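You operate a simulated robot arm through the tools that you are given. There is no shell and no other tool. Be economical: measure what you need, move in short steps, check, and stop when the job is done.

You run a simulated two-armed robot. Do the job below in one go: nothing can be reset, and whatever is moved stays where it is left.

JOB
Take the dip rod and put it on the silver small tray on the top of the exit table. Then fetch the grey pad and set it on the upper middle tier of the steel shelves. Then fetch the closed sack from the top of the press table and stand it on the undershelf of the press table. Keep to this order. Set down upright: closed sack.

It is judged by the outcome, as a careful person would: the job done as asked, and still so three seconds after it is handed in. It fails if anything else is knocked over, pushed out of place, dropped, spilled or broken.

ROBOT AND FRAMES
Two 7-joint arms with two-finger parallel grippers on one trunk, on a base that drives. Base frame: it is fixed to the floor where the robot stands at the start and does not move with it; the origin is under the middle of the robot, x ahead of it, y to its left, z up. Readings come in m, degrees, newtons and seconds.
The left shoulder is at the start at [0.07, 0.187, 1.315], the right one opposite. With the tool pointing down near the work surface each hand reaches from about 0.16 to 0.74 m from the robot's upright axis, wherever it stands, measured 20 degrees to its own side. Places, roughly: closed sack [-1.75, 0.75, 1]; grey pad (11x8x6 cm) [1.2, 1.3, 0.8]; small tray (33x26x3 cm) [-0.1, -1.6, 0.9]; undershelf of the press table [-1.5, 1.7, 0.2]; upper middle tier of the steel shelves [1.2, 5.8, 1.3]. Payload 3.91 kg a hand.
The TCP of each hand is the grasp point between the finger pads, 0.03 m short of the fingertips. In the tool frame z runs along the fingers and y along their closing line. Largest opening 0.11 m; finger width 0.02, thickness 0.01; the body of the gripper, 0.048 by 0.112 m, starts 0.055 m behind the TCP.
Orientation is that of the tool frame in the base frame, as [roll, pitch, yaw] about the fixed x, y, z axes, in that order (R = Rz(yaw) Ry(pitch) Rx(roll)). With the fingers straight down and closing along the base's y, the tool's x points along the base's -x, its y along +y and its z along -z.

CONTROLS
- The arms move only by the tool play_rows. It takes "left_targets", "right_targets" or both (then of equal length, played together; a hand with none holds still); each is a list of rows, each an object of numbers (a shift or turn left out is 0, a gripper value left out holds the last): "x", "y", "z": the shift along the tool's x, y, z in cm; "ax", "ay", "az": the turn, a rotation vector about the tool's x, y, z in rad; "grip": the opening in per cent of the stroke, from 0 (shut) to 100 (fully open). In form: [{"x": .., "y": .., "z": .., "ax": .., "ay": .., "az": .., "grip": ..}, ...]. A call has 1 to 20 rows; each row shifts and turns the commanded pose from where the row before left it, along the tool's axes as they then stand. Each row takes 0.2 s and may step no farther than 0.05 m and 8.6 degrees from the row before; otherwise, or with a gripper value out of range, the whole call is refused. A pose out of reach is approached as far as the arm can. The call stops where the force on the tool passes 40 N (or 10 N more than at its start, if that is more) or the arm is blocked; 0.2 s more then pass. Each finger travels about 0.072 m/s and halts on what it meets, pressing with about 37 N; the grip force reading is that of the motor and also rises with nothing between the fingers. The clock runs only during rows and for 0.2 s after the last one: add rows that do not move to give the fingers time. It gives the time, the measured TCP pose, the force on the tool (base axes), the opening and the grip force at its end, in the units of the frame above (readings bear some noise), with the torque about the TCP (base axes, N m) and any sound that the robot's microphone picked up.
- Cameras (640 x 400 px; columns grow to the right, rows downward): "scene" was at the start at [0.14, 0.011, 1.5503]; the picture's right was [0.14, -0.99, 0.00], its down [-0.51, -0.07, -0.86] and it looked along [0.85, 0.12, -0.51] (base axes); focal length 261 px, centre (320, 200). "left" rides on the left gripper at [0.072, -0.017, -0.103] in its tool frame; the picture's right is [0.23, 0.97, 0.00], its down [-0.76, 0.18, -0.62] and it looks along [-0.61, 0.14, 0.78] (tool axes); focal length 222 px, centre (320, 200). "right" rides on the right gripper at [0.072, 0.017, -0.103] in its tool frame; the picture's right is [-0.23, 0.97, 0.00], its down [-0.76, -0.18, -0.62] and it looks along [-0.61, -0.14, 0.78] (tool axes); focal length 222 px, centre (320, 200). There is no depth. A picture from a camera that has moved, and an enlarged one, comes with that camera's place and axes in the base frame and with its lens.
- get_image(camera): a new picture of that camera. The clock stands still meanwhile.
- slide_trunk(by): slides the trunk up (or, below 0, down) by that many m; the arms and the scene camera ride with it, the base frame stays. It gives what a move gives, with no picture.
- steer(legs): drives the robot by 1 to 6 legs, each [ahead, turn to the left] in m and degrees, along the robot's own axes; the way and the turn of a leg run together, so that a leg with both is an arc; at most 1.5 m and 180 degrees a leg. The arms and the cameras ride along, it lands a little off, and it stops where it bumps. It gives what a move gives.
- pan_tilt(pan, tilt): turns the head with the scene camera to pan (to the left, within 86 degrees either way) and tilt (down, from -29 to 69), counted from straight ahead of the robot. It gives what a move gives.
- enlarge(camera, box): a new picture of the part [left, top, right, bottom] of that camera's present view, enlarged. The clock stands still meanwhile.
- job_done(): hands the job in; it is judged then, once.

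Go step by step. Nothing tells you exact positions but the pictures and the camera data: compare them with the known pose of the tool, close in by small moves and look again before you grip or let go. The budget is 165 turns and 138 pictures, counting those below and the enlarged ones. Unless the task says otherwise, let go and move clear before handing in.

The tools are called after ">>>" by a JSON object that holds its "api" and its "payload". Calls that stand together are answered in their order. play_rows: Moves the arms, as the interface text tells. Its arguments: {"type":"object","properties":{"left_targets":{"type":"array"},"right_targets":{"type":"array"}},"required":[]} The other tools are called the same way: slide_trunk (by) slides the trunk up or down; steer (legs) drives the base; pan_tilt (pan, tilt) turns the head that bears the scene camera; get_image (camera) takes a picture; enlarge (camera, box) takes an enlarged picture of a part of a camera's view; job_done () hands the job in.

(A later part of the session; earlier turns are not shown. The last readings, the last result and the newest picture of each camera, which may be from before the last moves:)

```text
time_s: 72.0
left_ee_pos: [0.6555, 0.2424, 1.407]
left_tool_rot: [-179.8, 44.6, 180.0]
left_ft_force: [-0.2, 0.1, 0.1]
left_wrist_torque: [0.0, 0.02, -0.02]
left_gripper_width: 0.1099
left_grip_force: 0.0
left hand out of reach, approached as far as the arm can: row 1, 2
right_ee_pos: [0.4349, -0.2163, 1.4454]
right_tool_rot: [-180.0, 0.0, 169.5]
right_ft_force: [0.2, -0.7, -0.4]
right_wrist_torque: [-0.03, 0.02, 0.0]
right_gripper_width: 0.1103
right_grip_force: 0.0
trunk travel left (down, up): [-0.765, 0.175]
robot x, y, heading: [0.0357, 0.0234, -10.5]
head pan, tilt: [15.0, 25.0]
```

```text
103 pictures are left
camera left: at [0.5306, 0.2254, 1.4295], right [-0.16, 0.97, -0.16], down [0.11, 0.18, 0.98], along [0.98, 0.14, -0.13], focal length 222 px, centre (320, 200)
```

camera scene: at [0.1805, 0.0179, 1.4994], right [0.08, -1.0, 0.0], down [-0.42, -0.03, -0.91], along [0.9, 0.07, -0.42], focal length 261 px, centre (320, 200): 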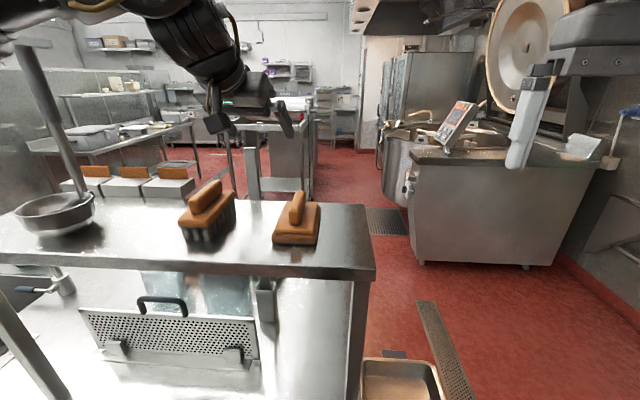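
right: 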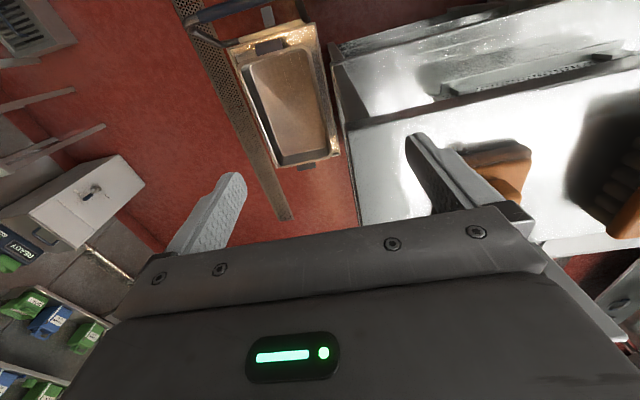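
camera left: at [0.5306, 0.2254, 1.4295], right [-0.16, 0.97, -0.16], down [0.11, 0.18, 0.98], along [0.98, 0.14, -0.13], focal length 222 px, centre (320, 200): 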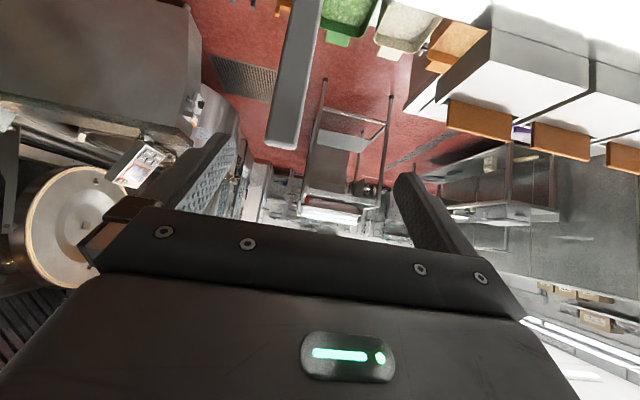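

>>> {"api": "steer", "payload": {"legs": [[0, -3]]}}

>>> {"api": "get_image", "payload": {"camera": "left"}}

```text
time_s: 72.8
left_ee_pos: [0.6653, 0.2114, 1.4062]
left_tool_rot: [-179.7, 44.6, 177.1]
left_ft_force: [0.0, -0.8, -1.3]
left_wrist_torque: [-0.03, 0.02, -0.03]
left_gripper_width: 0.11
left_grip_force: 0.1
right_ee_pos: [0.4207, -0.2337, 1.4455]
right_tool_rot: [-179.9, 0.1, 166.4]
right_ft_force: [-0.7, 0.3, 0.6]
right_wrist_torque: [-0.03, 0.0, 0.0]
right_gripper_width: 0.11
right_grip_force: 0.0
trunk travel left (down, up): [-0.765, 0.175]
robot x, y, heading: [0.0379, 0.0213, -13.6]
head pan, tilt: [15.0, 25.0]
```

```text
102 pictures are left
camera left: at [0.5407, 0.2015, 1.4293], right [-0.11, 0.98, -0.16], down [0.12, 0.18, 0.98], along [0.99, 0.09, -0.13], focal length 222 px, centre (320, 200)
```

left: 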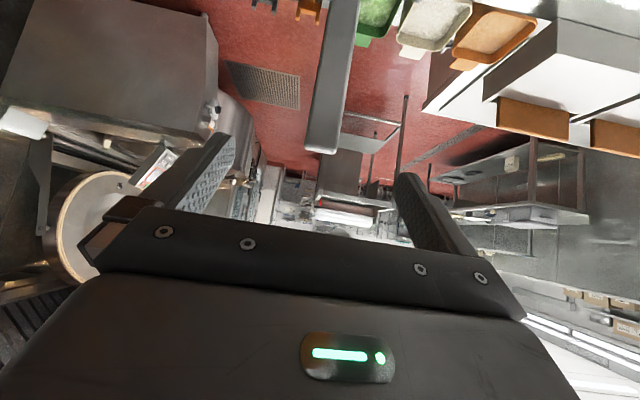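

Rod is centred between the fingers. Advance along the tool axis.

>>> {"api": "play_rows", "payload": {"left_targets": [{"z": 3, "x": 0.2, "y": 0.2}, {"z": 3, "x": 0.2, "y": 0.2}, {"z": 3, "x": 0.1, "y": 0.1}, {}]}}

>>> {"api": "get_image", "payload": {"camera": "left"}}

>>> {"api": "enlarge", "payload": {"camera": "scene", "box": [180, 60, 340, 220]}}

```text
time_s: 73.8
left_ee_pos: [0.7228, 0.213, 1.3381]
left_tool_rot: [-179.9, 44.5, 176.9]
left_ft_force: [-0.7, -0.4, 0.3]
left_wrist_torque: [0.01, 0.02, -0.01]
left_gripper_width: 0.11
left_grip_force: 0.0
right_ee_pos: [0.4192, -0.2373, 1.4458]
right_tool_rot: [180.0, 0.1, 166.4]
right_ft_force: [0.1, 0.1, -0.3]
right_wrist_torque: [0.0, -0.01, -0.01]
right_gripper_width: 0.1103
right_grip_force: 0.0
trunk travel left (down, up): [-0.765, 0.175]
robot x, y, heading: [0.0382, 0.0182, -13.5]
head pan, tilt: [15.0, 25.0]
```

```text
101 pictures are left
camera left: at [0.5981, 0.202, 1.3614], right [-0.11, 0.98, -0.16], down [0.11, 0.17, 0.98], along [0.99, 0.09, -0.13], focal length 222 px, centre (320, 200)
```

left: 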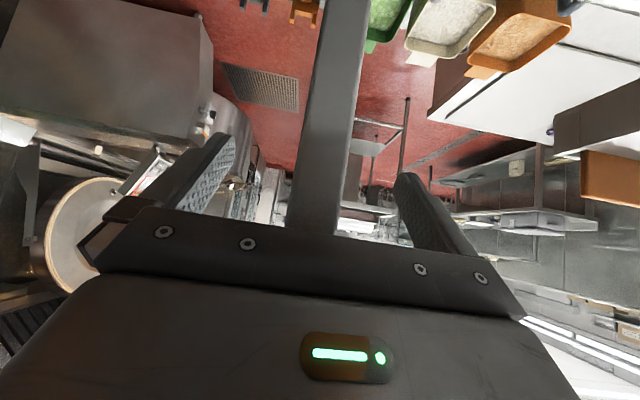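

```text
2.50 times, centred on (260, 140) of scene
camera zoom: at [0.1788, 0.0089, 1.4995], right [0.02, -1.0, 0.0], down [-0.42, -0.01, -0.91], along [0.91, 0.02, -0.42], focal length 653 px, centre (470, 350)
```

zoom: 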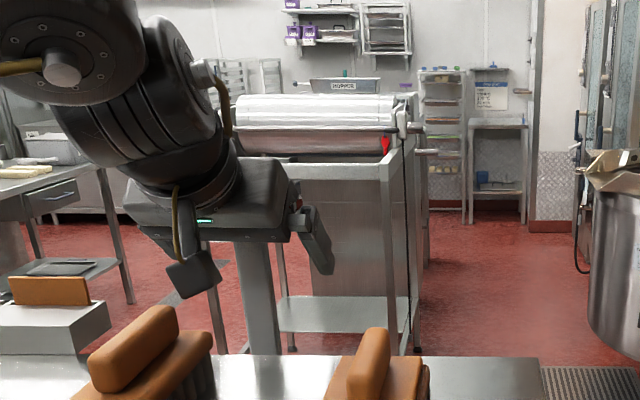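

The rod is between the fingers; closing.

>>> {"api": "play_rows", "payload": {"left_targets": [{"grip": 0}, {}, {}, {}, {}, {}]}}

>>> {"api": "get_image", "payload": {"camera": "left"}}

```text
time_s: 75.2
left_ee_pos: [0.7233, 0.212, 1.3388]
left_tool_rot: [-179.8, 44.6, 176.9]
left_ft_force: [-0.3, -0.1, 0.0]
left_wrist_torque: [0.04, 0.29, -0.03]
left_gripper_width: 0.0277
left_grip_force: 36.5
right_ee_pos: [0.4204, -0.2365, 1.4468]
right_tool_rot: [180.0, 0.1, 166.4]
right_ft_force: [-0.4, -0.1, -0.5]
right_wrist_torque: [0.0, 0.02, -0.02]
right_gripper_width: 0.1097
right_grip_force: 0.0
trunk travel left (down, up): [-0.765, 0.175]
robot x, y, heading: [0.0354, 0.0226, -13.4]
head pan, tilt: [15.0, 25.0]
```

```text
99 pictures are left
camera left: at [0.5981, 0.2025, 1.3615], right [-0.11, 0.98, -0.16], down [0.11, 0.17, 0.98], along [0.99, 0.09, -0.13], focal length 222 px, centre (320, 200)
```

left: 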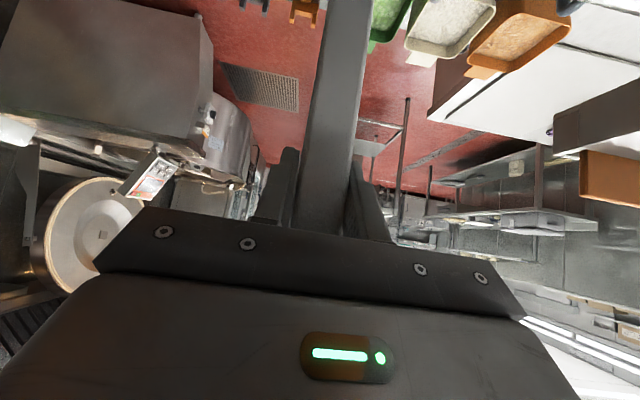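

Gripped (2.8 cm). Lift with the trunk.

>>> {"api": "slide_trunk", "payload": {"by": 0.17}}

>>> {"api": "pan_tilt", "payload": {"pan": 20, "tilt": 40}}

>>> {"api": "get_image", "payload": {"camera": "scene"}}

```text
time_s: 77.1
left_ee_pos: [0.7236, 0.2136, 1.5079]
left_tool_rot: [-179.8, 44.5, 176.9]
left_ft_force: [-0.2, 0.4, -1.8]
left_wrist_torque: [0.0, -0.02, 0.01]
left_gripper_width: 0.0277
left_grip_force: 37.0
right_ee_pos: [0.4207, -0.2361, 1.615]
right_tool_rot: [-180.0, 0.0, 166.3]
right_ft_force: [-0.2, 0.6, 0.1]
right_wrist_torque: [0.02, 0.02, 0.0]
right_gripper_width: 0.11
right_grip_force: 0.1
trunk travel left (down, up): [-0.935, 0.005]
robot x, y, heading: [0.0431, 0.0211, -13.7]
head pan, tilt: [15.0, 25.0]
```

```text
time_s: 77.9
left_ee_pos: [0.724, 0.2128, 1.5075]
left_tool_rot: [-179.8, 44.7, 176.9]
left_ft_force: [-0.4, 0.9, -1.7]
left_wrist_torque: [0.03, -0.01, 0.01]
left_gripper_width: 0.0279
left_grip_force: 36.6
right_ee_pos: [0.4213, -0.2359, 1.6161]
right_tool_rot: [-180.0, 0.0, 166.4]
right_ft_force: [0.0, -0.3, 0.3]
right_wrist_torque: [-0.02, 0.0, -0.02]
right_gripper_width: 0.1099
right_grip_force: 0.0
trunk travel left (down, up): [-0.935, 0.005]
robot x, y, heading: [0.039, 0.0217, -13.7]
head pan, tilt: [20.0, 40.0]
```

```text
98 pictures are left
camera scene: at [0.1722, 0.0167, 1.6462], right [0.11, -0.99, 0.0], down [-0.64, -0.07, -0.77], along [0.76, 0.09, -0.64], focal length 261 px, centre (320, 200)
```

scene: 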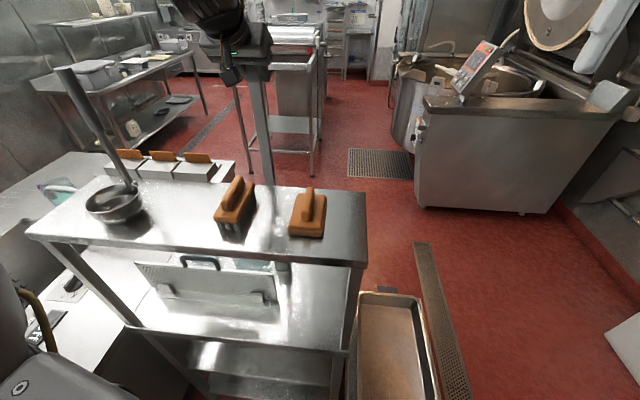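

>>> {"api": "enlarge", "payload": {"camera": "scene", "box": [200, 60, 360, 300]}}

>>> {"api": "get_image", "payload": {"camera": "left"}}

```text
1.67 times, centred on (280, 180) of scene
camera zoom: at [0.1722, 0.0167, 1.6462], right [0.11, -0.99, 0.0], down [-0.64, -0.07, -0.77], along [0.76, 0.09, -0.64], focal length 435 px, centre (387, 233)
```

zoom: 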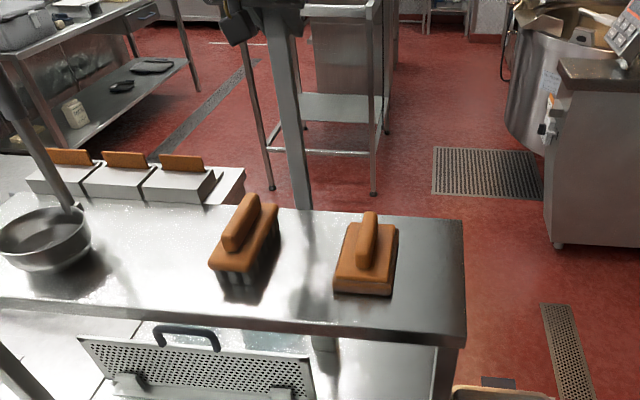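

```text
96 pictures are left
camera left: at [0.5988, 0.2026, 1.5312], right [-0.11, 0.98, -0.16], down [0.12, 0.17, 0.98], along [0.99, 0.09, -0.13], focal length 222 px, centre (320, 200)
```

left: 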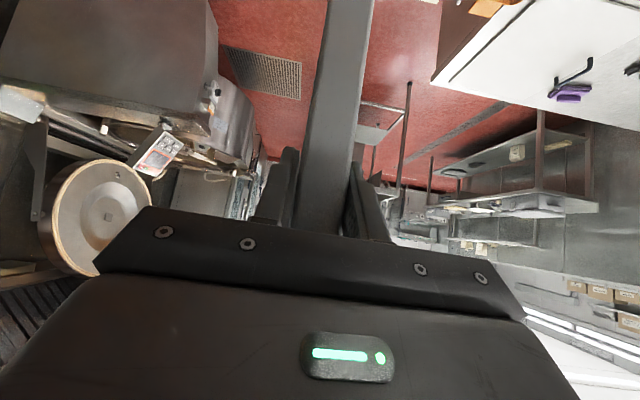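

I'll lift a little more with the arm, then turn slowly to the right and check the forces.

>>> {"api": "play_rows", "payload": {"left_targets": [{"x": -2.1, "z": -2.1}, {"x": -2.1, "z": -2.1}, {}]}}

>>> {"api": "steer", "payload": {"legs": [[0, -4]]}}

>>> {"api": "enlarge", "payload": {"camera": "scene", "box": [200, 60, 360, 300]}}

```text
time_s: 78.7
left_ee_pos: [0.7236, 0.2144, 1.5651]
left_tool_rot: [-179.7, 44.5, 176.9]
left_ft_force: [0.1, -0.1, -2.4]
left_wrist_torque: [0.01, -0.01, -0.01]
left_gripper_width: 0.0278
left_grip_force: 36.3
right_ee_pos: [0.4217, -0.2357, 1.6152]
right_tool_rot: [180.0, 0.0, 166.4]
right_ft_force: [-0.9, 0.5, 0.2]
right_wrist_torque: [0.0, 0.02, 0.0]
right_gripper_width: 0.11
right_grip_force: 0.1
trunk travel left (down, up): [-0.935, 0.005]
robot x, y, heading: [0.04, 0.0214, -13.5]
head pan, tilt: [20.0, 40.0]
```

```text
time_s: 79.5
left_ee_pos: [0.7359, 0.1702, 1.5642]
left_tool_rot: [-179.5, 44.6, 173.0]
left_ft_force: [-0.4, 0.6, -2.5]
left_wrist_torque: [0.0, -0.01, -0.02]
left_gripper_width: 0.0277
left_grip_force: 37.1
right_ee_pos: [0.4023, -0.257, 1.6164]
right_tool_rot: [-179.8, 0.1, 162.5]
right_ft_force: [0.9, 0.5, 0.0]
right_wrist_torque: [-0.06, 0.04, -0.01]
right_gripper_width: 0.1102
right_grip_force: 0.1
trunk travel left (down, up): [-0.935, 0.005]
robot x, y, heading: [0.0396, 0.0185, -17.6]
head pan, tilt: [20.0, 40.0]
```

```text
1.67 times, centred on (280, 180) of scene
camera zoom: at [0.172, 0.0124, 1.6461], right [0.04, -1.0, 0.0], down [-0.64, -0.03, -0.77], along [0.76, 0.03, -0.64], focal length 435 px, centre (387, 233)
```

zoom: 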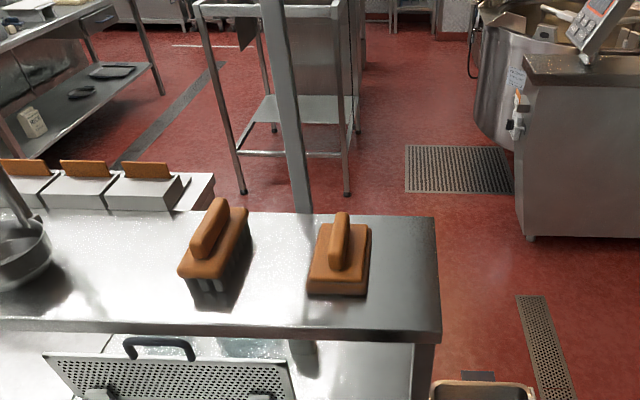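

Free of the holder with no side force. I'll extend 3 cm for margin and turn further to the right.

>>> {"api": "play_rows", "payload": {"left_targets": [{"x": -2.1, "z": 2.1}, {}]}}

>>> {"api": "steer", "payload": {"legs": [[0, -20]]}}

>>> {"api": "get_image", "payload": {"camera": "scene"}}

```text
time_s: 80.1
left_ee_pos: [0.7684, 0.164, 1.5646]
left_tool_rot: [-179.8, 44.5, 173.0]
left_ft_force: [0.3, 0.5, -1.2]
left_wrist_torque: [-0.04, 0.02, -0.02]
left_gripper_width: 0.0277
left_grip_force: 37.0
right_ee_pos: [0.4043, -0.2621, 1.6161]
right_tool_rot: [-179.9, -0.1, 162.5]
right_ft_force: [-0.1, -0.7, -0.5]
right_wrist_torque: [0.0, 0.04, -0.02]
right_gripper_width: 0.1099
right_grip_force: 0.1
trunk travel left (down, up): [-0.935, 0.005]
robot x, y, heading: [0.0373, 0.0186, -17.8]
head pan, tilt: [20.0, 40.0]
```

```text
time_s: 81.6
left_ee_pos: [0.7751, -0.0846, 1.5651]
left_tool_rot: [-179.6, 44.6, 153.7]
left_ft_force: [0.0, 0.6, -2.2]
left_wrist_torque: [-0.02, -0.01, -0.04]
left_gripper_width: 0.0277
left_grip_force: 37.0
right_ee_pos: [0.2905, -0.3652, 1.6157]
right_tool_rot: [-179.8, 0.0, 143.0]
right_ft_force: [-0.1, -0.1, 0.1]
right_wrist_torque: [-0.03, -0.03, 0.03]
right_gripper_width: 0.1096
right_grip_force: 0.1
trunk travel left (down, up): [-0.935, 0.005]
robot x, y, heading: [0.0377, 0.022, -37.3]
head pan, tilt: [20.0, 40.0]
```

```text
94 pictures are left
camera scene: at [0.1616, -0.0342, 1.6461], right [-0.29, -0.96, 0.0], down [-0.62, 0.19, -0.77], along [0.73, -0.22, -0.64], focal length 261 px, centre (320, 200)
```

scene: 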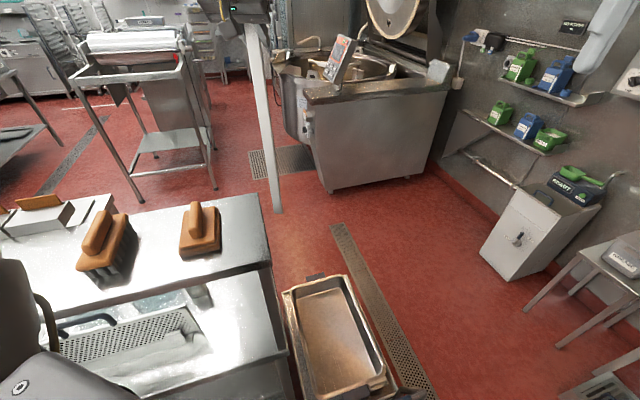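

The rod is clear, about 0.5 m long. Turn on towards the exit table and look at the tray.

>>> {"api": "steer", "payload": {"legs": [[0, -53]]}}

>>> {"api": "pan_tilt", "payload": {"pan": -5, "tilt": 30}}

>>> {"api": "get_image", "payload": {"camera": "scene"}}

```text
time_s: 84.4
left_ee_pos: [0.3826, -0.6389, 1.5653]
left_tool_rot: [-179.7, 44.6, 99.4]
left_ft_force: [0.4, 0.1, -1.8]
left_wrist_torque: [0.02, 0.0, -0.01]
left_gripper_width: 0.0277
left_grip_force: 36.5
right_ee_pos: [-0.1282, -0.4094, 1.6152]
right_tool_rot: [-179.9, -0.1, 88.7]
right_ft_force: [0.2, -0.4, 0.7]
right_wrist_torque: [-0.03, 0.02, -0.01]
right_gripper_width: 0.1099
right_grip_force: 0.1
trunk travel left (down, up): [-0.935, 0.005]
robot x, y, heading: [0.0394, 0.0216, -91.3]
head pan, tilt: [20.0, 40.0]
```

```text
time_s: 85.3
left_ee_pos: [0.3821, -0.6405, 1.5654]
left_tool_rot: [-179.7, 44.6, 99.3]
left_ft_force: [-0.2, 0.0, -2.7]
left_wrist_torque: [-0.01, 0.03, 0.01]
left_gripper_width: 0.0276
left_grip_force: 36.9
right_ee_pos: [-0.1296, -0.4102, 1.6151]
right_tool_rot: [-179.9, 0.1, 88.9]
right_ft_force: [-0.3, -0.4, -0.7]
right_wrist_torque: [0.0, 0.0, 0.02]
right_gripper_width: 0.1102
right_grip_force: 0.0
trunk travel left (down, up): [-0.935, 0.005]
robot x, y, heading: [0.0349, 0.0165, -91.2]
head pan, tilt: [-5.0, 30.0]
```

```text
93 pictures are left
camera scene: at [0.0275, -0.1218, 1.6614], right [-0.99, 0.11, 0.0], down [0.05, 0.5, -0.87], along [-0.09, -0.86, -0.5], focal length 261 px, centre (320, 200)
```

scene: 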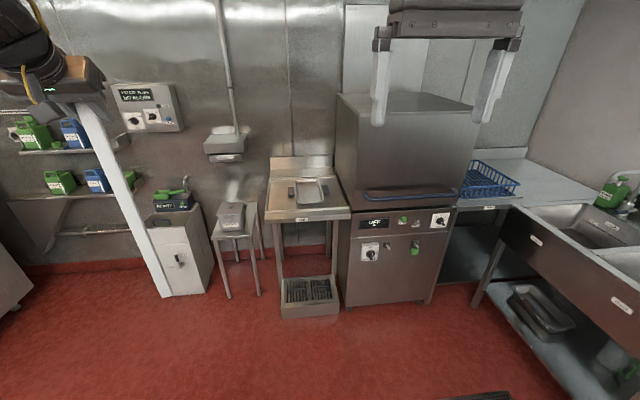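

>>> {"api": "enlarge", "payload": {"camera": "scene", "box": [240, 140, 380, 230]}}

```text
4.44 times, centred on (310, 185) of scene
camera zoom: at [0.0275, -0.1218, 1.6614], right [-0.99, 0.11, 0.0], down [0.05, 0.5, -0.87], along [-0.09, -0.86, -0.5], focal length 1160 px, centre (364, 267)
```

zoom: 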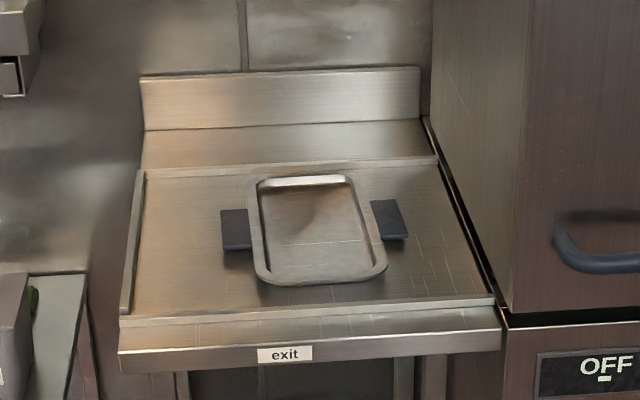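

The tray sits on the exit table, centred near (-0.055, -1.58, 0.88). To lay the rod flat I'll regrasp it at its middle with the right hand held horizontally; first bring the rod closer to the robot's centre.

>>> {"api": "play_rows", "payload": {"left_targets": [{"x": 2.8, "z": -2.8}, {"x": 2.8, "z": -2.8}, {"x": 2.1, "z": -2.1}, {"y": -4}, {"y": -4}, {}], "right_targets": [{"z": 4}, {"z": 4}, {"z": 4}, {"z": 4}, {"z": 4}, {}]}}

```text
time_s: 86.7
left_ee_pos: [0.3052, -0.5328, 1.5639]
left_tool_rot: [-179.3, 44.7, 99.4]
left_ft_force: [0.1, 0.2, -1.6]
left_wrist_torque: [-0.02, 0.0, -0.02]
left_gripper_width: 0.0279
left_grip_force: 36.9
left hand out of reach, approached as far as the arm can: row 5
right_ee_pos: [-0.1341, -0.4075, 1.4547]
right_tool_rot: [-179.8, 0.3, 88.8]
right_ft_force: [1.2, 1.3, -1.6]
right_wrist_torque: [-0.02, -0.01, 0.03]
right_gripper_width: 0.11
right_grip_force: 0.1
right hand out of reach, approached as far as the arm can: row 5
trunk travel left (down, up): [-0.935, 0.005]
robot x, y, heading: [0.0377, 0.0169, -91.3]
head pan, tilt: [-5.0, 30.0]
```

Next, turn the right hand to point horizontally to the robot's left so that it can grip the rod at mid-height.

>>> {"api": "play_rows", "payload": {"right_targets": [{"x": -4}, {"az": -0.145}, {"az": -0.145}, {"az": -0.145}, {"az": -0.145}, {"az": -0.145}, {"az": -0.145}, {"az": -0.145}, {"az": -0.145}, {"az": -0.145}, {"az": -0.145}, {"az": -0.145}, {"az": -0.145}, {}]}}

>>> {"api": "play_rows", "payload": {"right_targets": [{"ay": -0.143}, {"ay": -0.143}, {"ay": -0.143}, {"ay": -0.143}, {"ay": -0.143}, {"ay": -0.143}, {"ay": -0.143}, {"ay": -0.143}, {"ay": -0.143}, {"ay": -0.143}, {"ay": -0.143}, {}]}}

>>> {"api": "get_image", "payload": {"camera": "scene"}}

```text
time_s: 89.7
left_ee_pos: [0.3021, -0.5386, 1.5628]
left_tool_rot: [-179.5, 44.6, 99.3]
left_ft_force: [-0.3, 0.3, -2.7]
left_wrist_torque: [-0.04, -0.01, 0.0]
left_gripper_width: 0.0276
left_grip_force: 36.9
right_ee_pos: [-0.1354, -0.4538, 1.4519]
right_tool_rot: [180.0, -0.1, -171.5]
right_ft_force: [0.7, -0.1, 1.1]
right_wrist_torque: [-0.03, 0.03, 0.01]
right_gripper_width: 0.1099
right_grip_force: 0.1
trunk travel left (down, up): [-0.935, 0.005]
robot x, y, heading: [0.0374, 0.0225, -91.0]
head pan, tilt: [-5.0, 30.0]
```

```text
time_s: 92.3
left_ee_pos: [0.302, -0.5383, 1.5642]
left_tool_rot: [-179.4, 44.8, 99.3]
left_ft_force: [0.7, -0.3, -1.6]
left_wrist_torque: [-0.01, -0.02, -0.01]
left_gripper_width: 0.0277
left_grip_force: 36.8
right_ee_pos: [-0.1354, -0.4549, 1.4517]
right_tool_rot: [-22.7, 89.9, -14.1]
right_ft_force: [-0.8, 0.2, 0.1]
right_wrist_torque: [0.0, -0.01, -0.01]
right_gripper_width: 0.11
right_grip_force: 0.1
trunk travel left (down, up): [-0.935, 0.005]
robot x, y, heading: [0.0324, 0.0194, -91.5]
head pan, tilt: [-5.0, 30.0]
```

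```text
91 pictures are left
camera scene: at [0.0275, -0.1217, 1.6615], right [-0.99, 0.11, 0.0], down [0.05, 0.5, -0.87], along [-0.09, -0.86, -0.5], focal length 261 px, centre (320, 200)
```

scene: 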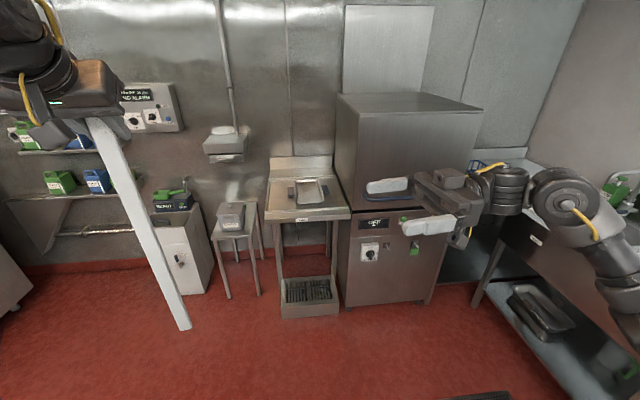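

Good pose. Move right hand to mid-rod height and towards the rod.

>>> {"api": "play_rows", "payload": {"right_targets": [{"x": 2.8, "y": -3.7}, {"x": 2.8, "y": -3.7}, {"x": 2.8, "y": -3.7}, {"x": 2.8, "y": -3.7}, {"z": 4.5}, {"z": 4.5}, {"z": 4.5}, {"z": 4.5}, {"z": 4.5}, {"z": 4.5}, {}]}}

>>> {"api": "get_image", "payload": {"camera": "right"}}

>>> {"api": "get_image", "payload": {"camera": "scene"}}

```text
time_s: 94.7
left_ee_pos: [0.3013, -0.5395, 1.5628]
left_tool_rot: [-179.5, 44.6, 99.3]
left_ft_force: [0.0, -0.5, -2.5]
left_wrist_torque: [-0.02, -0.02, -0.01]
left_gripper_width: 0.0276
left_grip_force: 36.7
right_ee_pos: [0.1511, -0.5576, 1.3423]
right_tool_rot: [-34.7, 90.0, -26.3]
right_ft_force: [-0.5, 0.2, 0.1]
right_wrist_torque: [0.01, -0.04, 0.0]
right_gripper_width: 0.1098
right_grip_force: 0.0
trunk travel left (down, up): [-0.935, 0.005]
robot x, y, heading: [0.0359, 0.0173, -91.3]
head pan, tilt: [-5.0, 30.0]
```

```text
90 pictures are left
camera right: at [0.0469, -0.5548, 1.2696], right [-0.14, 0.96, 0.23], down [-0.59, -0.27, 0.76], along [0.79, -0.02, 0.61], focal length 222 px, centre (320, 200)
```

right: 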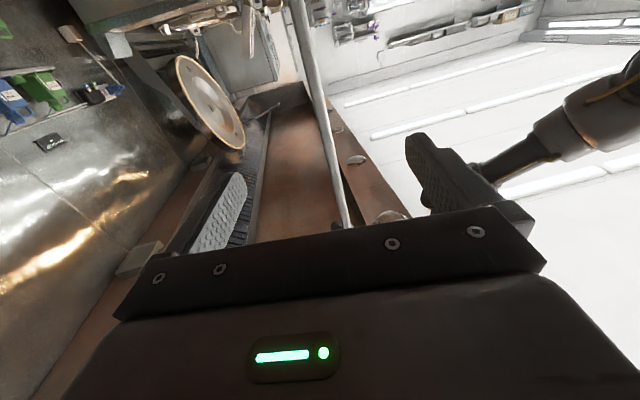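

```text
89 pictures are left
camera scene: at [0.0271, -0.1221, 1.6614], right [-0.99, 0.11, 0.0], down [0.05, 0.5, -0.87], along [-0.09, -0.86, -0.5], focal length 261 px, centre (320, 200)
```

scene: 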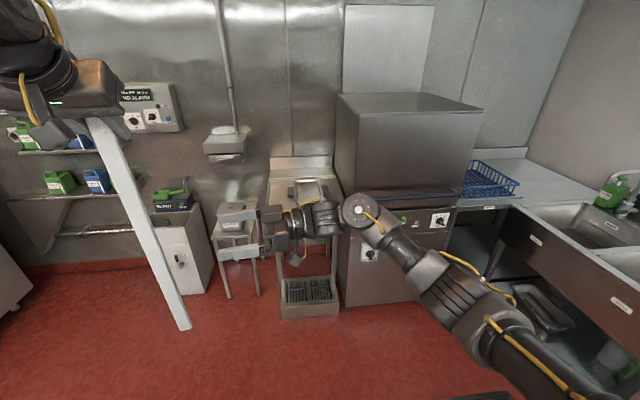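

Rod lies between the right fingers' planes; advance 15 cm and check.

>>> {"api": "play_rows", "payload": {"right_targets": [{"z": 3.8, "y": -0.1}, {"z": 3.8, "y": -0.1}, {"z": 3.8, "y": -0.1}, {"z": 3.6, "y": -0.1}, {}]}}

>>> {"api": "get_image", "payload": {"camera": "right"}}

>>> {"api": "enlarge", "payload": {"camera": "scene", "box": [60, 80, 320, 340]}}

```text
time_s: 95.9
left_ee_pos: [0.3028, -0.5382, 1.5626]
left_tool_rot: [-179.5, 44.6, 99.4]
left_ft_force: [-0.5, 0.0, -1.3]
left_wrist_torque: [0.01, 0.01, 0.03]
left_gripper_width: 0.028
left_grip_force: 36.5
right_ee_pos: [0.3015, -0.5425, 1.3403]
right_tool_rot: [-150.0, 89.8, -141.5]
right_ft_force: [-0.5, 0.1, -0.1]
right_wrist_torque: [0.01, 0.01, 0.01]
right_gripper_width: 0.1098
right_grip_force: 0.1
trunk travel left (down, up): [-0.935, 0.005]
robot x, y, heading: [0.0401, 0.0227, -91.1]
head pan, tilt: [-5.0, 30.0]
```

```text
88 pictures are left
camera right: at [0.1986, -0.5404, 1.267], right [-0.14, 0.96, 0.23], down [-0.59, -0.27, 0.76], along [0.79, -0.02, 0.61], focal length 222 px, centre (320, 200)
```

right: 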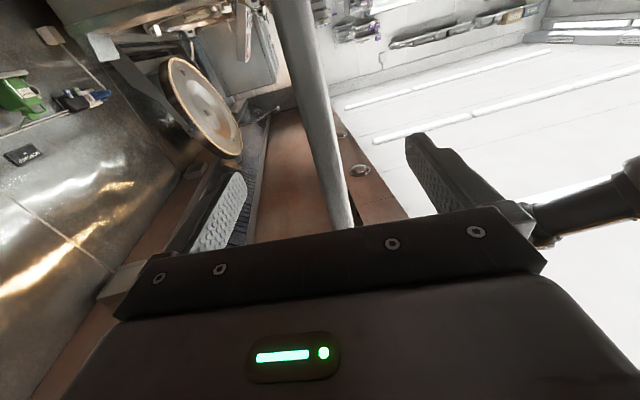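

```text
1.54 times, centred on (190, 210) of scene
camera zoom: at [0.0288, -0.122, 1.6615], right [-0.99, 0.11, 0.0], down [0.05, 0.5, -0.87], along [-0.09, -0.86, -0.5], focal length 402 px, centre (520, 185)
```

zoom: 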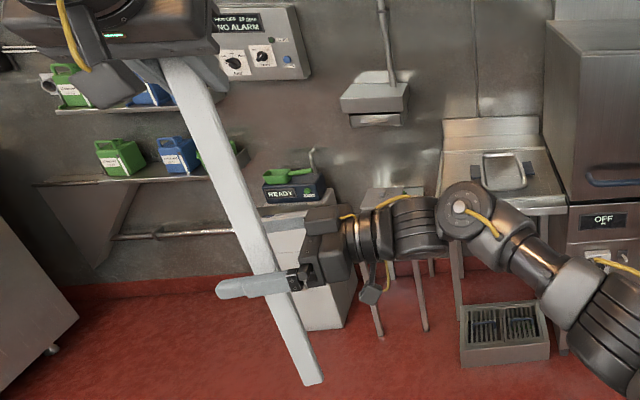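

The rod is between the right fingers. Close the right hand, then open the left.

>>> {"api": "play_rows", "payload": {"right_targets": [{"grip": 0}, {}, {}, {}, {}, {}]}}

>>> {"api": "get_image", "payload": {"camera": "right"}}

```text
time_s: 97.3
left_ee_pos: [0.3019, -0.5398, 1.5636]
left_tool_rot: [-179.6, 44.6, 99.4]
left_ft_force: [2.1, -8.8, -1.2]
left_wrist_torque: [-1.05, -0.09, -0.15]
left_gripper_width: 0.0275
left_grip_force: 37.2
right_ee_pos: [0.3013, -0.5421, 1.3397]
right_tool_rot: [-92.5, 89.9, -84.1]
right_ft_force: [-1.6, 8.2, 0.5]
right_wrist_torque: [-0.83, -0.27, 0.14]
right_gripper_width: 0.0119
right_grip_force: 36.5
trunk travel left (down, up): [-0.935, 0.005]
robot x, y, heading: [0.0373, 0.0215, -91.6]
head pan, tilt: [-5.0, 30.0]
```

```text
86 pictures are left
camera right: at [0.1977, -0.5402, 1.2673], right [-0.14, 0.96, 0.23], down [-0.59, -0.27, 0.76], along [0.79, -0.02, 0.61], focal length 222 px, centre (320, 200)
```

right: 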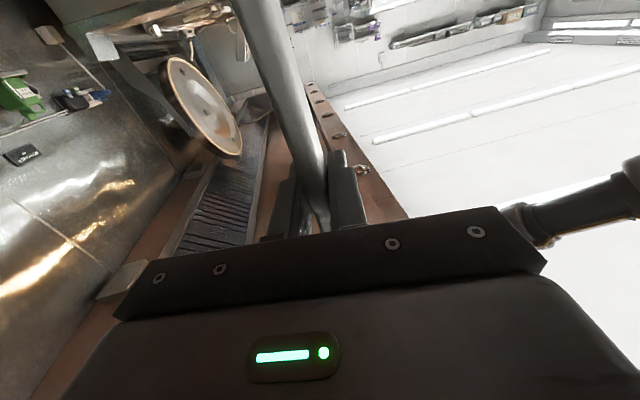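

Right has it (1.2 cm thick). Release the left and back it away.

>>> {"api": "play_rows", "payload": {"left_targets": [{"grip": 60}, {}, {}, {"z": -4}, {"z": -4}, {"z": -4}, {"z": -4}, {}]}}

>>> {"api": "get_image", "payload": {"camera": "scene"}}

```text
time_s: 99.1
left_ee_pos: [0.3213, -0.4194, 1.6536]
left_tool_rot: [-179.5, 44.7, 99.3]
left_ft_force: [-0.6, -0.2, -0.2]
left_wrist_torque: [-0.01, 0.04, 0.0]
left_gripper_width: 0.0659
left_grip_force: 0.0
left hand out of reach, approached as far as the arm can: row 4, 5, 6, 7
right_ee_pos: [0.3025, -0.5418, 1.3397]
right_tool_rot: [78.2, 90.0, 86.7]
right_ft_force: [0.4, -0.3, -0.1]
right_wrist_torque: [0.03, -0.01, -0.05]
right_gripper_width: 0.0119
right_grip_force: 37.3
trunk travel left (down, up): [-0.935, 0.005]
robot x, y, heading: [0.0404, 0.0192, -91.0]
head pan, tilt: [-5.0, 30.0]
```

```text
85 pictures are left
camera scene: at [0.0279, -0.1214, 1.6615], right [-0.99, 0.11, 0.0], down [0.05, 0.5, -0.87], along [-0.09, -0.86, -0.5], focal length 261 px, centre (320, 200)
```

scene: 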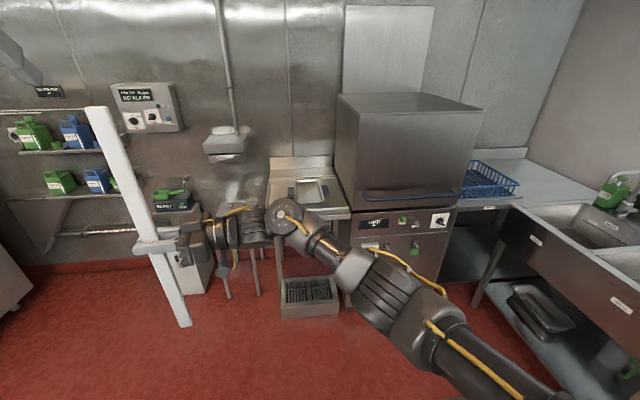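

Now retract the right hand, pitch it down so the rod becomes horizontal, and yaw it.

>>> {"api": "play_rows", "payload": {"right_targets": [{"z": -4.5}, {"z": -4.5}, {"z": -4.5}, {"z": -4.5}, {"z": -4.5}, {"z": -4.5}, {"z": -4.5}, {"z": -4}, {}]}}

>>> {"api": "play_rows", "payload": {"right_targets": [{"ay": 0.143}, {"ay": 0.143}, {"ay": 0.143}, {"ay": 0.143}, {"ay": 0.143}, {"ay": 0.143}, {"ay": 0.143}, {"ay": 0.143}, {"ay": 0.143}, {"ay": 0.143}, {"ay": 0.143}, {}]}}

>>> {"api": "get_image", "payload": {"camera": "scene"}}

```text
time_s: 101.1
left_ee_pos: [0.3216, -0.4202, 1.6534]
left_tool_rot: [-179.5, 44.8, 99.4]
left_ft_force: [-0.5, -0.8, -0.3]
left_wrist_torque: [0.01, 0.04, 0.01]
left_gripper_width: 0.0659
left_grip_force: 0.1
right_ee_pos: [-0.0511, -0.5967, 1.3421]
right_tool_rot: [-58.2, 89.9, -49.8]
right_ft_force: [0.0, 0.1, -2.1]
right_wrist_torque: [0.0, 0.0, -0.01]
right_gripper_width: 0.0116
right_grip_force: 36.9
trunk travel left (down, up): [-0.935, 0.005]
robot x, y, heading: [0.0375, 0.0207, -91.4]
head pan, tilt: [-5.0, 30.0]
```

```text
time_s: 103.7
left_ee_pos: [0.3203, -0.4195, 1.6535]
left_tool_rot: [-179.5, 44.7, 99.2]
left_ft_force: [-0.9, 0.5, 0.1]
left_wrist_torque: [-0.01, 0.0, -0.01]
left_gripper_width: 0.066
left_grip_force: 0.0
right_ee_pos: [-0.049, -0.5949, 1.3415]
right_tool_rot: [179.9, 0.0, -171.5]
right_ft_force: [-0.1, -0.3, -2.1]
right_wrist_torque: [-0.02, -0.02, 0.02]
right_gripper_width: 0.0118
right_grip_force: 37.0
trunk travel left (down, up): [-0.935, 0.005]
robot x, y, heading: [0.0401, 0.0218, -91.0]
head pan, tilt: [-5.0, 30.0]
```

```text
84 pictures are left
camera scene: at [0.0274, -0.1219, 1.6615], right [-0.99, 0.11, 0.0], down [0.05, 0.5, -0.87], along [-0.09, -0.86, -0.5], focal length 261 px, centre (320, 200)
```

scene: 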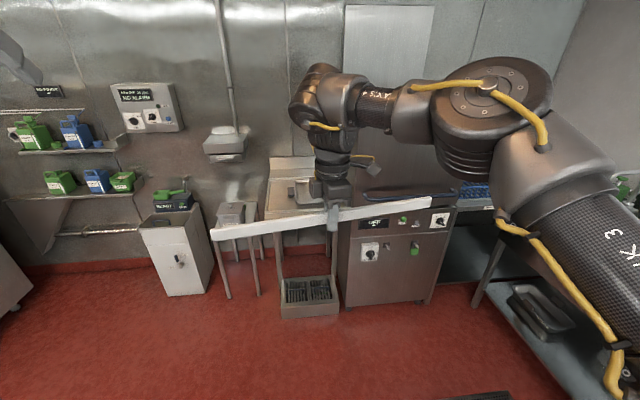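

>>> {"api": "play_rows", "payload": {"right_targets": [{"az": 0.145}, {"az": 0.145}, {"az": 0.145}, {"az": 0.145}, {"az": 0.145}, {"az": 0.145}, {"az": 0.145}, {"az": 0.145}, {"az": 0.145}, {}]}}

>>> {"api": "slide_trunk", "payload": {"by": -0.2}}

>>> {"api": "steer", "payload": {"legs": [[0.8, 1]]}}

>>> {"api": "pan_tilt", "payload": {"pan": -5, "tilt": 50}}

>>> {"api": "get_image", "payload": {"camera": "scene"}}

>>> {"api": "get_image", "payload": {"camera": "right"}}

```text
time_s: 105.9
left_ee_pos: [0.3201, -0.42, 1.654]
left_tool_rot: [-179.4, 44.7, 99.3]
left_ft_force: [0.1, -0.1, -0.6]
left_wrist_torque: [-0.03, -0.01, -0.02]
left_gripper_width: 0.0655
left_grip_force: 0.1
right_ee_pos: [-0.0494, -0.5949, 1.3403]
right_tool_rot: [-179.9, 0.0, 113.6]
right_ft_force: [-0.3, 0.4, -2.5]
right_wrist_torque: [0.04, 0.02, -0.05]
right_gripper_width: 0.0115
right_grip_force: 36.5
trunk travel left (down, up): [-0.935, 0.005]
robot x, y, heading: [0.0391, 0.0249, -91.1]
head pan, tilt: [-5.0, 30.0]
```

```text
time_s: 108.1
left_ee_pos: [0.3205, -0.4196, 1.4546]
left_tool_rot: [-179.4, 44.7, 99.3]
left_ft_force: [0.6, -0.2, 1.1]
left_wrist_torque: [-0.01, -0.01, 0.0]
left_gripper_width: 0.066
left_grip_force: 0.1
right_ee_pos: [-0.049, -0.5948, 1.1415]
right_tool_rot: [-179.8, 0.0, 113.6]
right_ft_force: [0.2, -0.4, -2.2]
right_wrist_torque: [-0.03, 0.02, 0.01]
right_gripper_width: 0.0117
right_grip_force: 37.4
trunk travel left (down, up): [-0.735, 0.205]
robot x, y, heading: [0.039, 0.019, -91.5]
head pan, tilt: [-5.0, 30.0]
```

```text
time_s: 109.6
left_ee_pos: [0.3257, -0.5216, 1.4531]
left_tool_rot: [-179.5, 44.6, 100.3]
left_ft_force: [-0.6, 0.1, 0.7]
left_wrist_torque: [0.03, 0.0, 0.01]
left_gripper_width: 0.0661
left_grip_force: 0.1
right_ee_pos: [-0.0398, -0.705, 1.1398]
right_tool_rot: [-180.0, 0.1, 114.9]
right_ft_force: [-0.9, -0.5, -2.5]
right_wrist_torque: [0.07, -0.04, -0.01]
right_gripper_width: 0.0118
right_grip_force: 37.3
trunk travel left (down, up): [-0.735, 0.205]
robot x, y, heading: [0.0381, -0.0851, -89.3]
head pan, tilt: [-5.0, 30.0]
stopped in leg 1: the robot was blocked; the commanded pose is now the measured one
```

```text
time_s: 110.5
left_ee_pos: [0.3288, -0.5192, 1.4544]
left_tool_rot: [-179.3, 44.8, 100.7]
left_ft_force: [0.3, 0.1, -0.1]
left_wrist_torque: [-0.01, -0.05, 0.02]
left_gripper_width: 0.0659
left_grip_force: 0.1
right_ee_pos: [-0.0355, -0.7036, 1.1407]
right_tool_rot: [-179.9, 0.0, 114.8]
right_ft_force: [-0.8, 0.2, -2.2]
right_wrist_torque: [-0.02, -0.04, -0.01]
right_gripper_width: 0.0114
right_grip_force: 36.6
trunk travel left (down, up): [-0.735, 0.205]
robot x, y, heading: [0.0355, -0.0892, -89.5]
head pan, tilt: [-5.0, 50.0]
```

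```text
83 pictures are left
camera scene: at [0.032, -0.2156, 1.4319], right [-1.0, 0.08, 0.0], down [0.06, 0.76, -0.64], along [-0.05, -0.64, -0.77], focal length 261 px, centre (320, 200)
```

scene: 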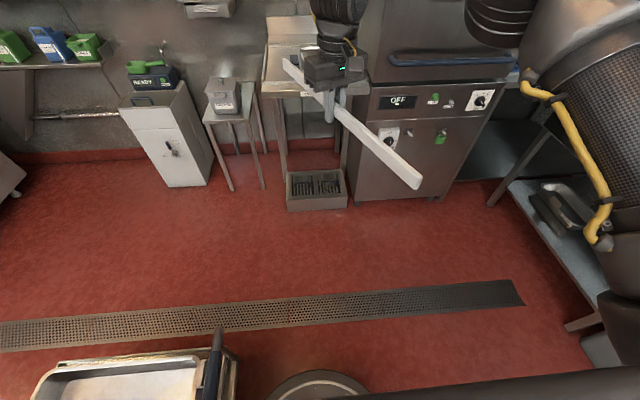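

```text
82 pictures are left
camera right: at [-0.0504, -0.6302, 1.2442], right [0.98, 0.2, 0.0], down [0.16, -0.76, 0.62], along [0.13, -0.61, -0.78], focal length 222 px, centre (320, 200)
```

right: 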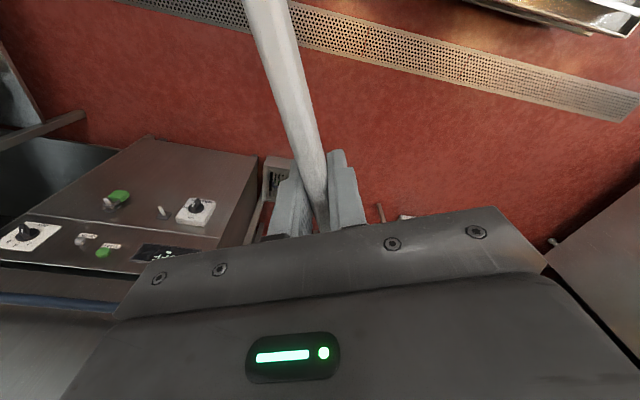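

The base was blocked after 0.1 m — probably the cart's handle on the left. Look there before moving.

>>> {"api": "pan_tilt", "payload": {"pan": 50, "tilt": 60}}

>>> {"api": "get_image", "payload": {"camera": "scene"}}

>>> {"api": "pan_tilt", "payload": {"pan": -10, "tilt": 69}}

>>> {"api": "get_image", "payload": {"camera": "scene"}}

```text
time_s: 111.7
left_ee_pos: [0.3281, -0.519, 1.4538]
left_tool_rot: [-179.4, 44.7, 100.6]
left_ft_force: [-0.6, 1.3, -0.2]
left_wrist_torque: [0.04, 0.0, 0.0]
left_gripper_width: 0.0663
left_grip_force: 0.1
right_ee_pos: [-0.0379, -0.703, 1.1413]
right_tool_rot: [-179.9, 0.1, 114.9]
right_ft_force: [-0.6, 0.5, -2.8]
right_wrist_torque: [-0.01, 0.02, 0.04]
right_gripper_width: 0.0114
right_grip_force: 37.0
trunk travel left (down, up): [-0.735, 0.205]
robot x, y, heading: [0.0355, -0.0878, -89.4]
head pan, tilt: [50.0, 60.0]
```

```text
81 pictures are left
camera scene: at [0.0883, -0.1802, 1.4194], right [-0.64, -0.77, 0.0], down [-0.67, 0.55, -0.5], along [0.39, -0.32, -0.87], focal length 261 px, centre (320, 200)
```

scene: 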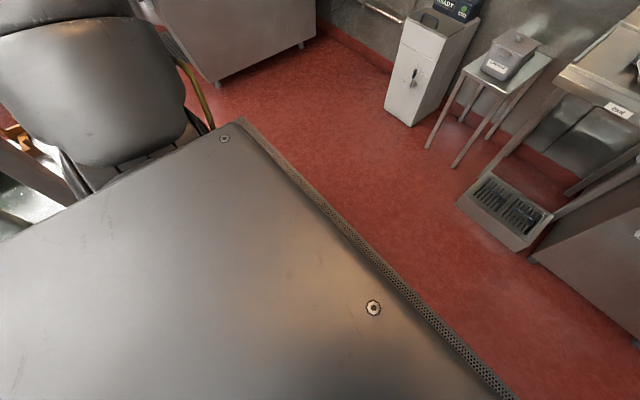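

```text
time_s: 113.0
left_ee_pos: [0.3281, -0.5192, 1.4533]
left_tool_rot: [-179.4, 44.8, 100.6]
left_ft_force: [-0.7, -0.7, 0.1]
left_wrist_torque: [-0.01, 0.01, 0.03]
left_gripper_width: 0.0661
left_grip_force: 0.0
right_ee_pos: [-0.0386, -0.7023, 1.1419]
right_tool_rot: [-179.9, 0.2, 114.9]
right_ft_force: [0.0, 0.2, -1.3]
right_wrist_torque: [0.02, 0.0, -0.01]
right_gripper_width: 0.0115
right_grip_force: 37.0
trunk travel left (down, up): [-0.735, 0.205]
robot x, y, heading: [0.0334, -0.0881, -89.6]
head pan, tilt: [-10.0, 68.8]
```

```text
80 pictures are left
camera scene: at [0.0275, -0.1931, 1.41], right [-0.99, 0.16, 0.0], down [0.15, 0.92, -0.36], along [-0.06, -0.36, -0.93], focal length 261 px, centre (320, 200)
```

scene: 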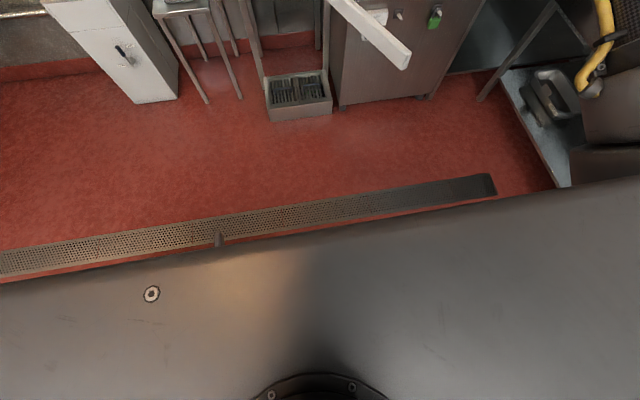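

The handle (around x 0.28, y −0.15…−0.43) caught the base's left side, seemingly without moving. I'll back off and go around on the right.

>>> {"api": "steer", "payload": {"legs": [[-0.08, 0], [0, -30], [0.4, 0], [0, 38]]}}

>>> {"api": "pan_tilt", "payload": {"pan": 0, "tilt": 40}}

>>> {"api": "get_image", "payload": {"camera": "scene"}}

```text
time_s: 119.5
left_ee_pos: [0.1833, -0.7548, 1.4535]
left_tool_rot: [-179.4, 44.8, 108.6]
left_ft_force: [0.9, -0.4, -1.2]
left_wrist_torque: [0.03, 0.03, 0.0]
left_gripper_width: 0.0661
left_grip_force: 0.2
right_ee_pos: [-0.1528, -0.9875, 1.1403]
right_tool_rot: [-179.9, 0.2, 123.0]
right_ft_force: [0.4, -0.1, -1.4]
right_wrist_torque: [0.04, 0.02, -0.05]
right_gripper_width: 0.0118
right_grip_force: 36.9
trunk travel left (down, up): [-0.735, 0.205]
robot x, y, heading: [-0.1689, -0.3628, -81.4]
head pan, tilt: [-10.0, 68.8]
```

```text
time_s: 120.4
left_ee_pos: [0.1845, -0.7538, 1.4531]
left_tool_rot: [-179.3, 44.8, 108.6]
left_ft_force: [-0.4, -0.1, -0.4]
left_wrist_torque: [0.02, -0.01, 0.02]
left_gripper_width: 0.0662
left_grip_force: 0.1
right_ee_pos: [-0.1521, -0.9879, 1.1409]
right_tool_rot: [-179.9, 0.1, 123.0]
right_ft_force: [0.2, 1.2, -1.7]
right_wrist_torque: [-0.01, 0.01, -0.03]
right_gripper_width: 0.0118
right_grip_force: 36.6
trunk travel left (down, up): [-0.735, 0.205]
robot x, y, heading: [-0.1661, -0.3667, -81.5]
head pan, tilt: [0.0, 40.0]
```

```text
79 pictures are left
camera scene: at [-0.1458, -0.5013, 1.4461], right [-0.99, -0.15, 0.0], down [-0.1, 0.64, -0.77], along [0.11, -0.76, -0.64], focal length 261 px, centre (320, 200)
```

scene: 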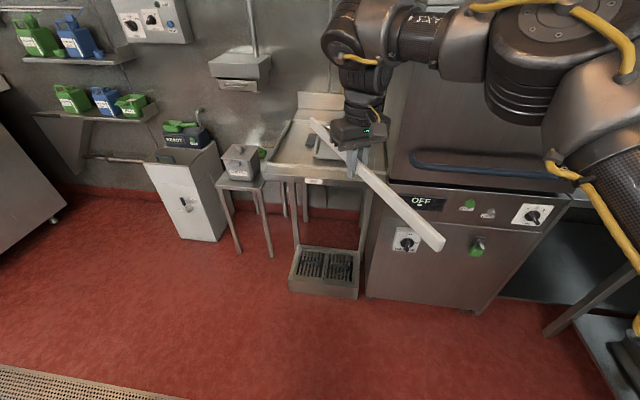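

>>> {"api": "steer", "payload": {"legs": [[0.5, 0]]}}

>>> {"api": "pan_tilt", "payload": {"pan": 0, "tilt": 50}}

>>> {"api": "get_image", "payload": {"camera": "scene"}}

>>> {"api": "get_image", "payload": {"camera": "right"}}

```text
time_s: 123.0
left_ee_pos: [0.2462, -1.1954, 1.457]
left_tool_rot: [-179.1, 45.2, 108.3]
left_ft_force: [0.3, -0.1, 0.4]
left_wrist_torque: [-0.02, 0.0, 0.04]
left_gripper_width: 0.066
left_grip_force: 0.2
right_ee_pos: [-0.0925, -1.4285, 1.1489]
right_tool_rot: [-179.5, 0.8, 122.4]
right_ft_force: [0.0, 0.6, -2.1]
right_wrist_torque: [0.02, 0.0, -0.05]
right_gripper_width: 0.0118
right_grip_force: 37.1
trunk travel left (down, up): [-0.735, 0.205]
robot x, y, heading: [-0.0998, -0.8142, -81.8]
head pan, tilt: [0.0, 40.0]
stopped in leg 1: the robot was blocked; the commanded pose is now the measured one
```

```text
time_s: 123.8
left_ee_pos: [0.2479, -1.1945, 1.4566]
left_tool_rot: [-179.1, 45.4, 108.3]
left_ft_force: [0.5, 0.6, -0.2]
left_wrist_torque: [0.03, 0.0, -0.02]
left_gripper_width: 0.066
left_grip_force: 0.0
right_ee_pos: [-0.0918, -1.4272, 1.1502]
right_tool_rot: [-179.6, 0.7, 122.4]
right_ft_force: [-0.2, 0.4, -1.0]
right_wrist_torque: [0.01, -0.01, -0.01]
right_gripper_width: 0.0115
right_grip_force: 37.1
trunk travel left (down, up): [-0.735, 0.205]
robot x, y, heading: [-0.098, -0.8149, -82.4]
head pan, tilt: [0.0, 50.0]
```

```text
78 pictures are left
camera scene: at [-0.0819, -0.9309, 1.433], right [-0.99, -0.14, 0.0], down [-0.1, 0.75, -0.65], along [0.09, -0.64, -0.76], focal length 261 px, centre (320, 200)
```

scene: 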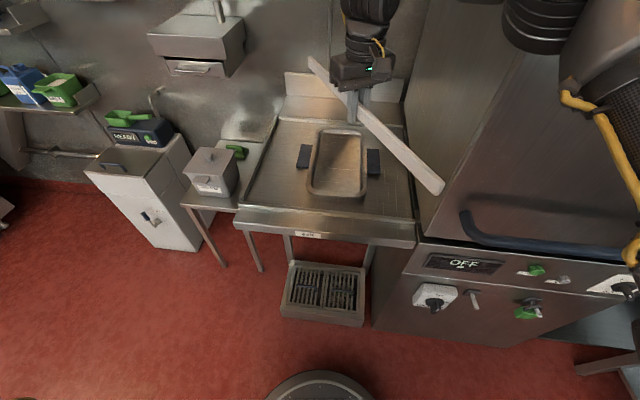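

```text
77 pictures are left
camera right: at [-0.1155, -1.355, 1.2508], right [0.94, 0.33, -0.01], down [0.26, -0.73, 0.63], along [0.21, -0.6, -0.77], focal length 222 px, centre (320, 200)
```

right: 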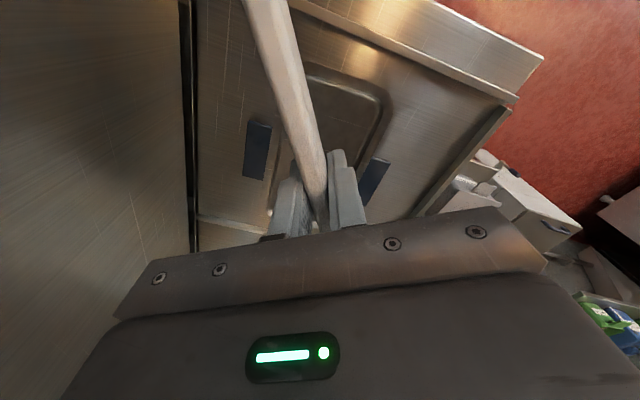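

The base nudged the footbox in front of the table; I'll back off a few centimetres.

>>> {"api": "steer", "payload": {"legs": [[-0.04, 0]]}}

>>> {"api": "enlarge", "payload": {"camera": "scene", "box": [200, 100, 460, 400]}}

```text
time_s: 124.6
left_ee_pos: [0.243, -1.1757, 1.452]
left_tool_rot: [-179.5, 44.4, 108.0]
left_ft_force: [-0.2, -1.5, -0.3]
left_wrist_torque: [0.04, -0.01, 0.02]
left_gripper_width: 0.0661
left_grip_force: 0.0
right_ee_pos: [-0.0961, -1.4038, 1.1376]
right_tool_rot: [-179.9, -0.1, 122.4]
right_ft_force: [0.2, -0.1, -1.9]
right_wrist_torque: [0.03, 0.02, 0.01]
right_gripper_width: 0.0117
right_grip_force: 37.2
trunk travel left (down, up): [-0.735, 0.205]
robot x, y, heading: [-0.1039, -0.7779, -82.0]
head pan, tilt: [0.0, 50.0]
```

```text
1.33 times, centred on (330, 250) of scene
camera zoom: at [-0.0861, -0.912, 1.431], right [-0.99, -0.14, 0.0], down [-0.11, 0.76, -0.64], along [0.09, -0.63, -0.77], focal length 348 px, centre (307, 133)
```

zoom: 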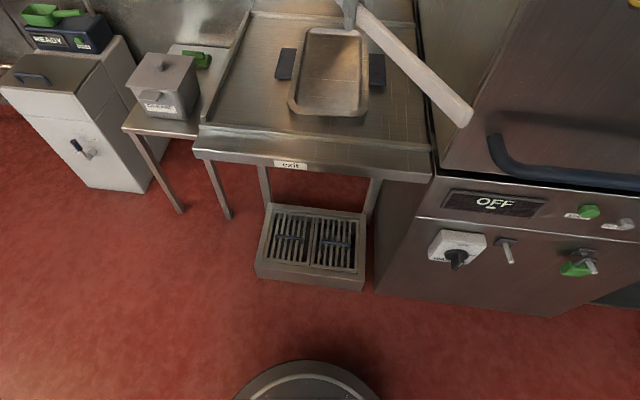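

It was not the footbox (ample gap) but likely the right elbow at the dishwasher. I'll reposition the base further to the left (+x) so the arm has room.

>>> {"api": "steer", "payload": {"legs": [[-0.3, 0], [0, 21], [0.42, 0], [0, -26]]}}

>>> {"api": "get_image", "payload": {"camera": "scene"}}

```text
time_s: 131.3
left_ee_pos: [0.3795, -1.2523, 1.4535]
left_tool_rot: [-179.4, 44.8, 104.5]
left_ft_force: [-0.1, 0.4, 0.4]
left_wrist_torque: [-0.02, 0.01, -0.05]
left_gripper_width: 0.0659
left_grip_force: 0.1
right_ee_pos: [0.0272, -1.4606, 1.1421]
right_tool_rot: [-179.8, 0.2, 118.7]
right_ft_force: [0.9, 0.5, -2.2]
right_wrist_torque: [0.03, -0.01, 0.01]
right_gripper_width: 0.0116
right_grip_force: 37.0
trunk travel left (down, up): [-0.735, 0.205]
robot x, y, heading: [0.0557, -0.8445, -86.0]
head pan, tilt: [0.0, 50.0]
```

```text
75 pictures are left
camera scene: at [0.0687, -0.9689, 1.432], right [-1.0, -0.07, 0.0], down [-0.06, 0.76, -0.64], along [0.05, -0.64, -0.77], focal length 261 px, centre (320, 200)
```

scene: 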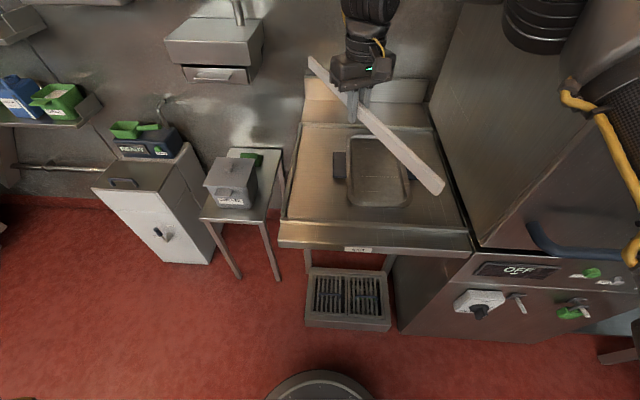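

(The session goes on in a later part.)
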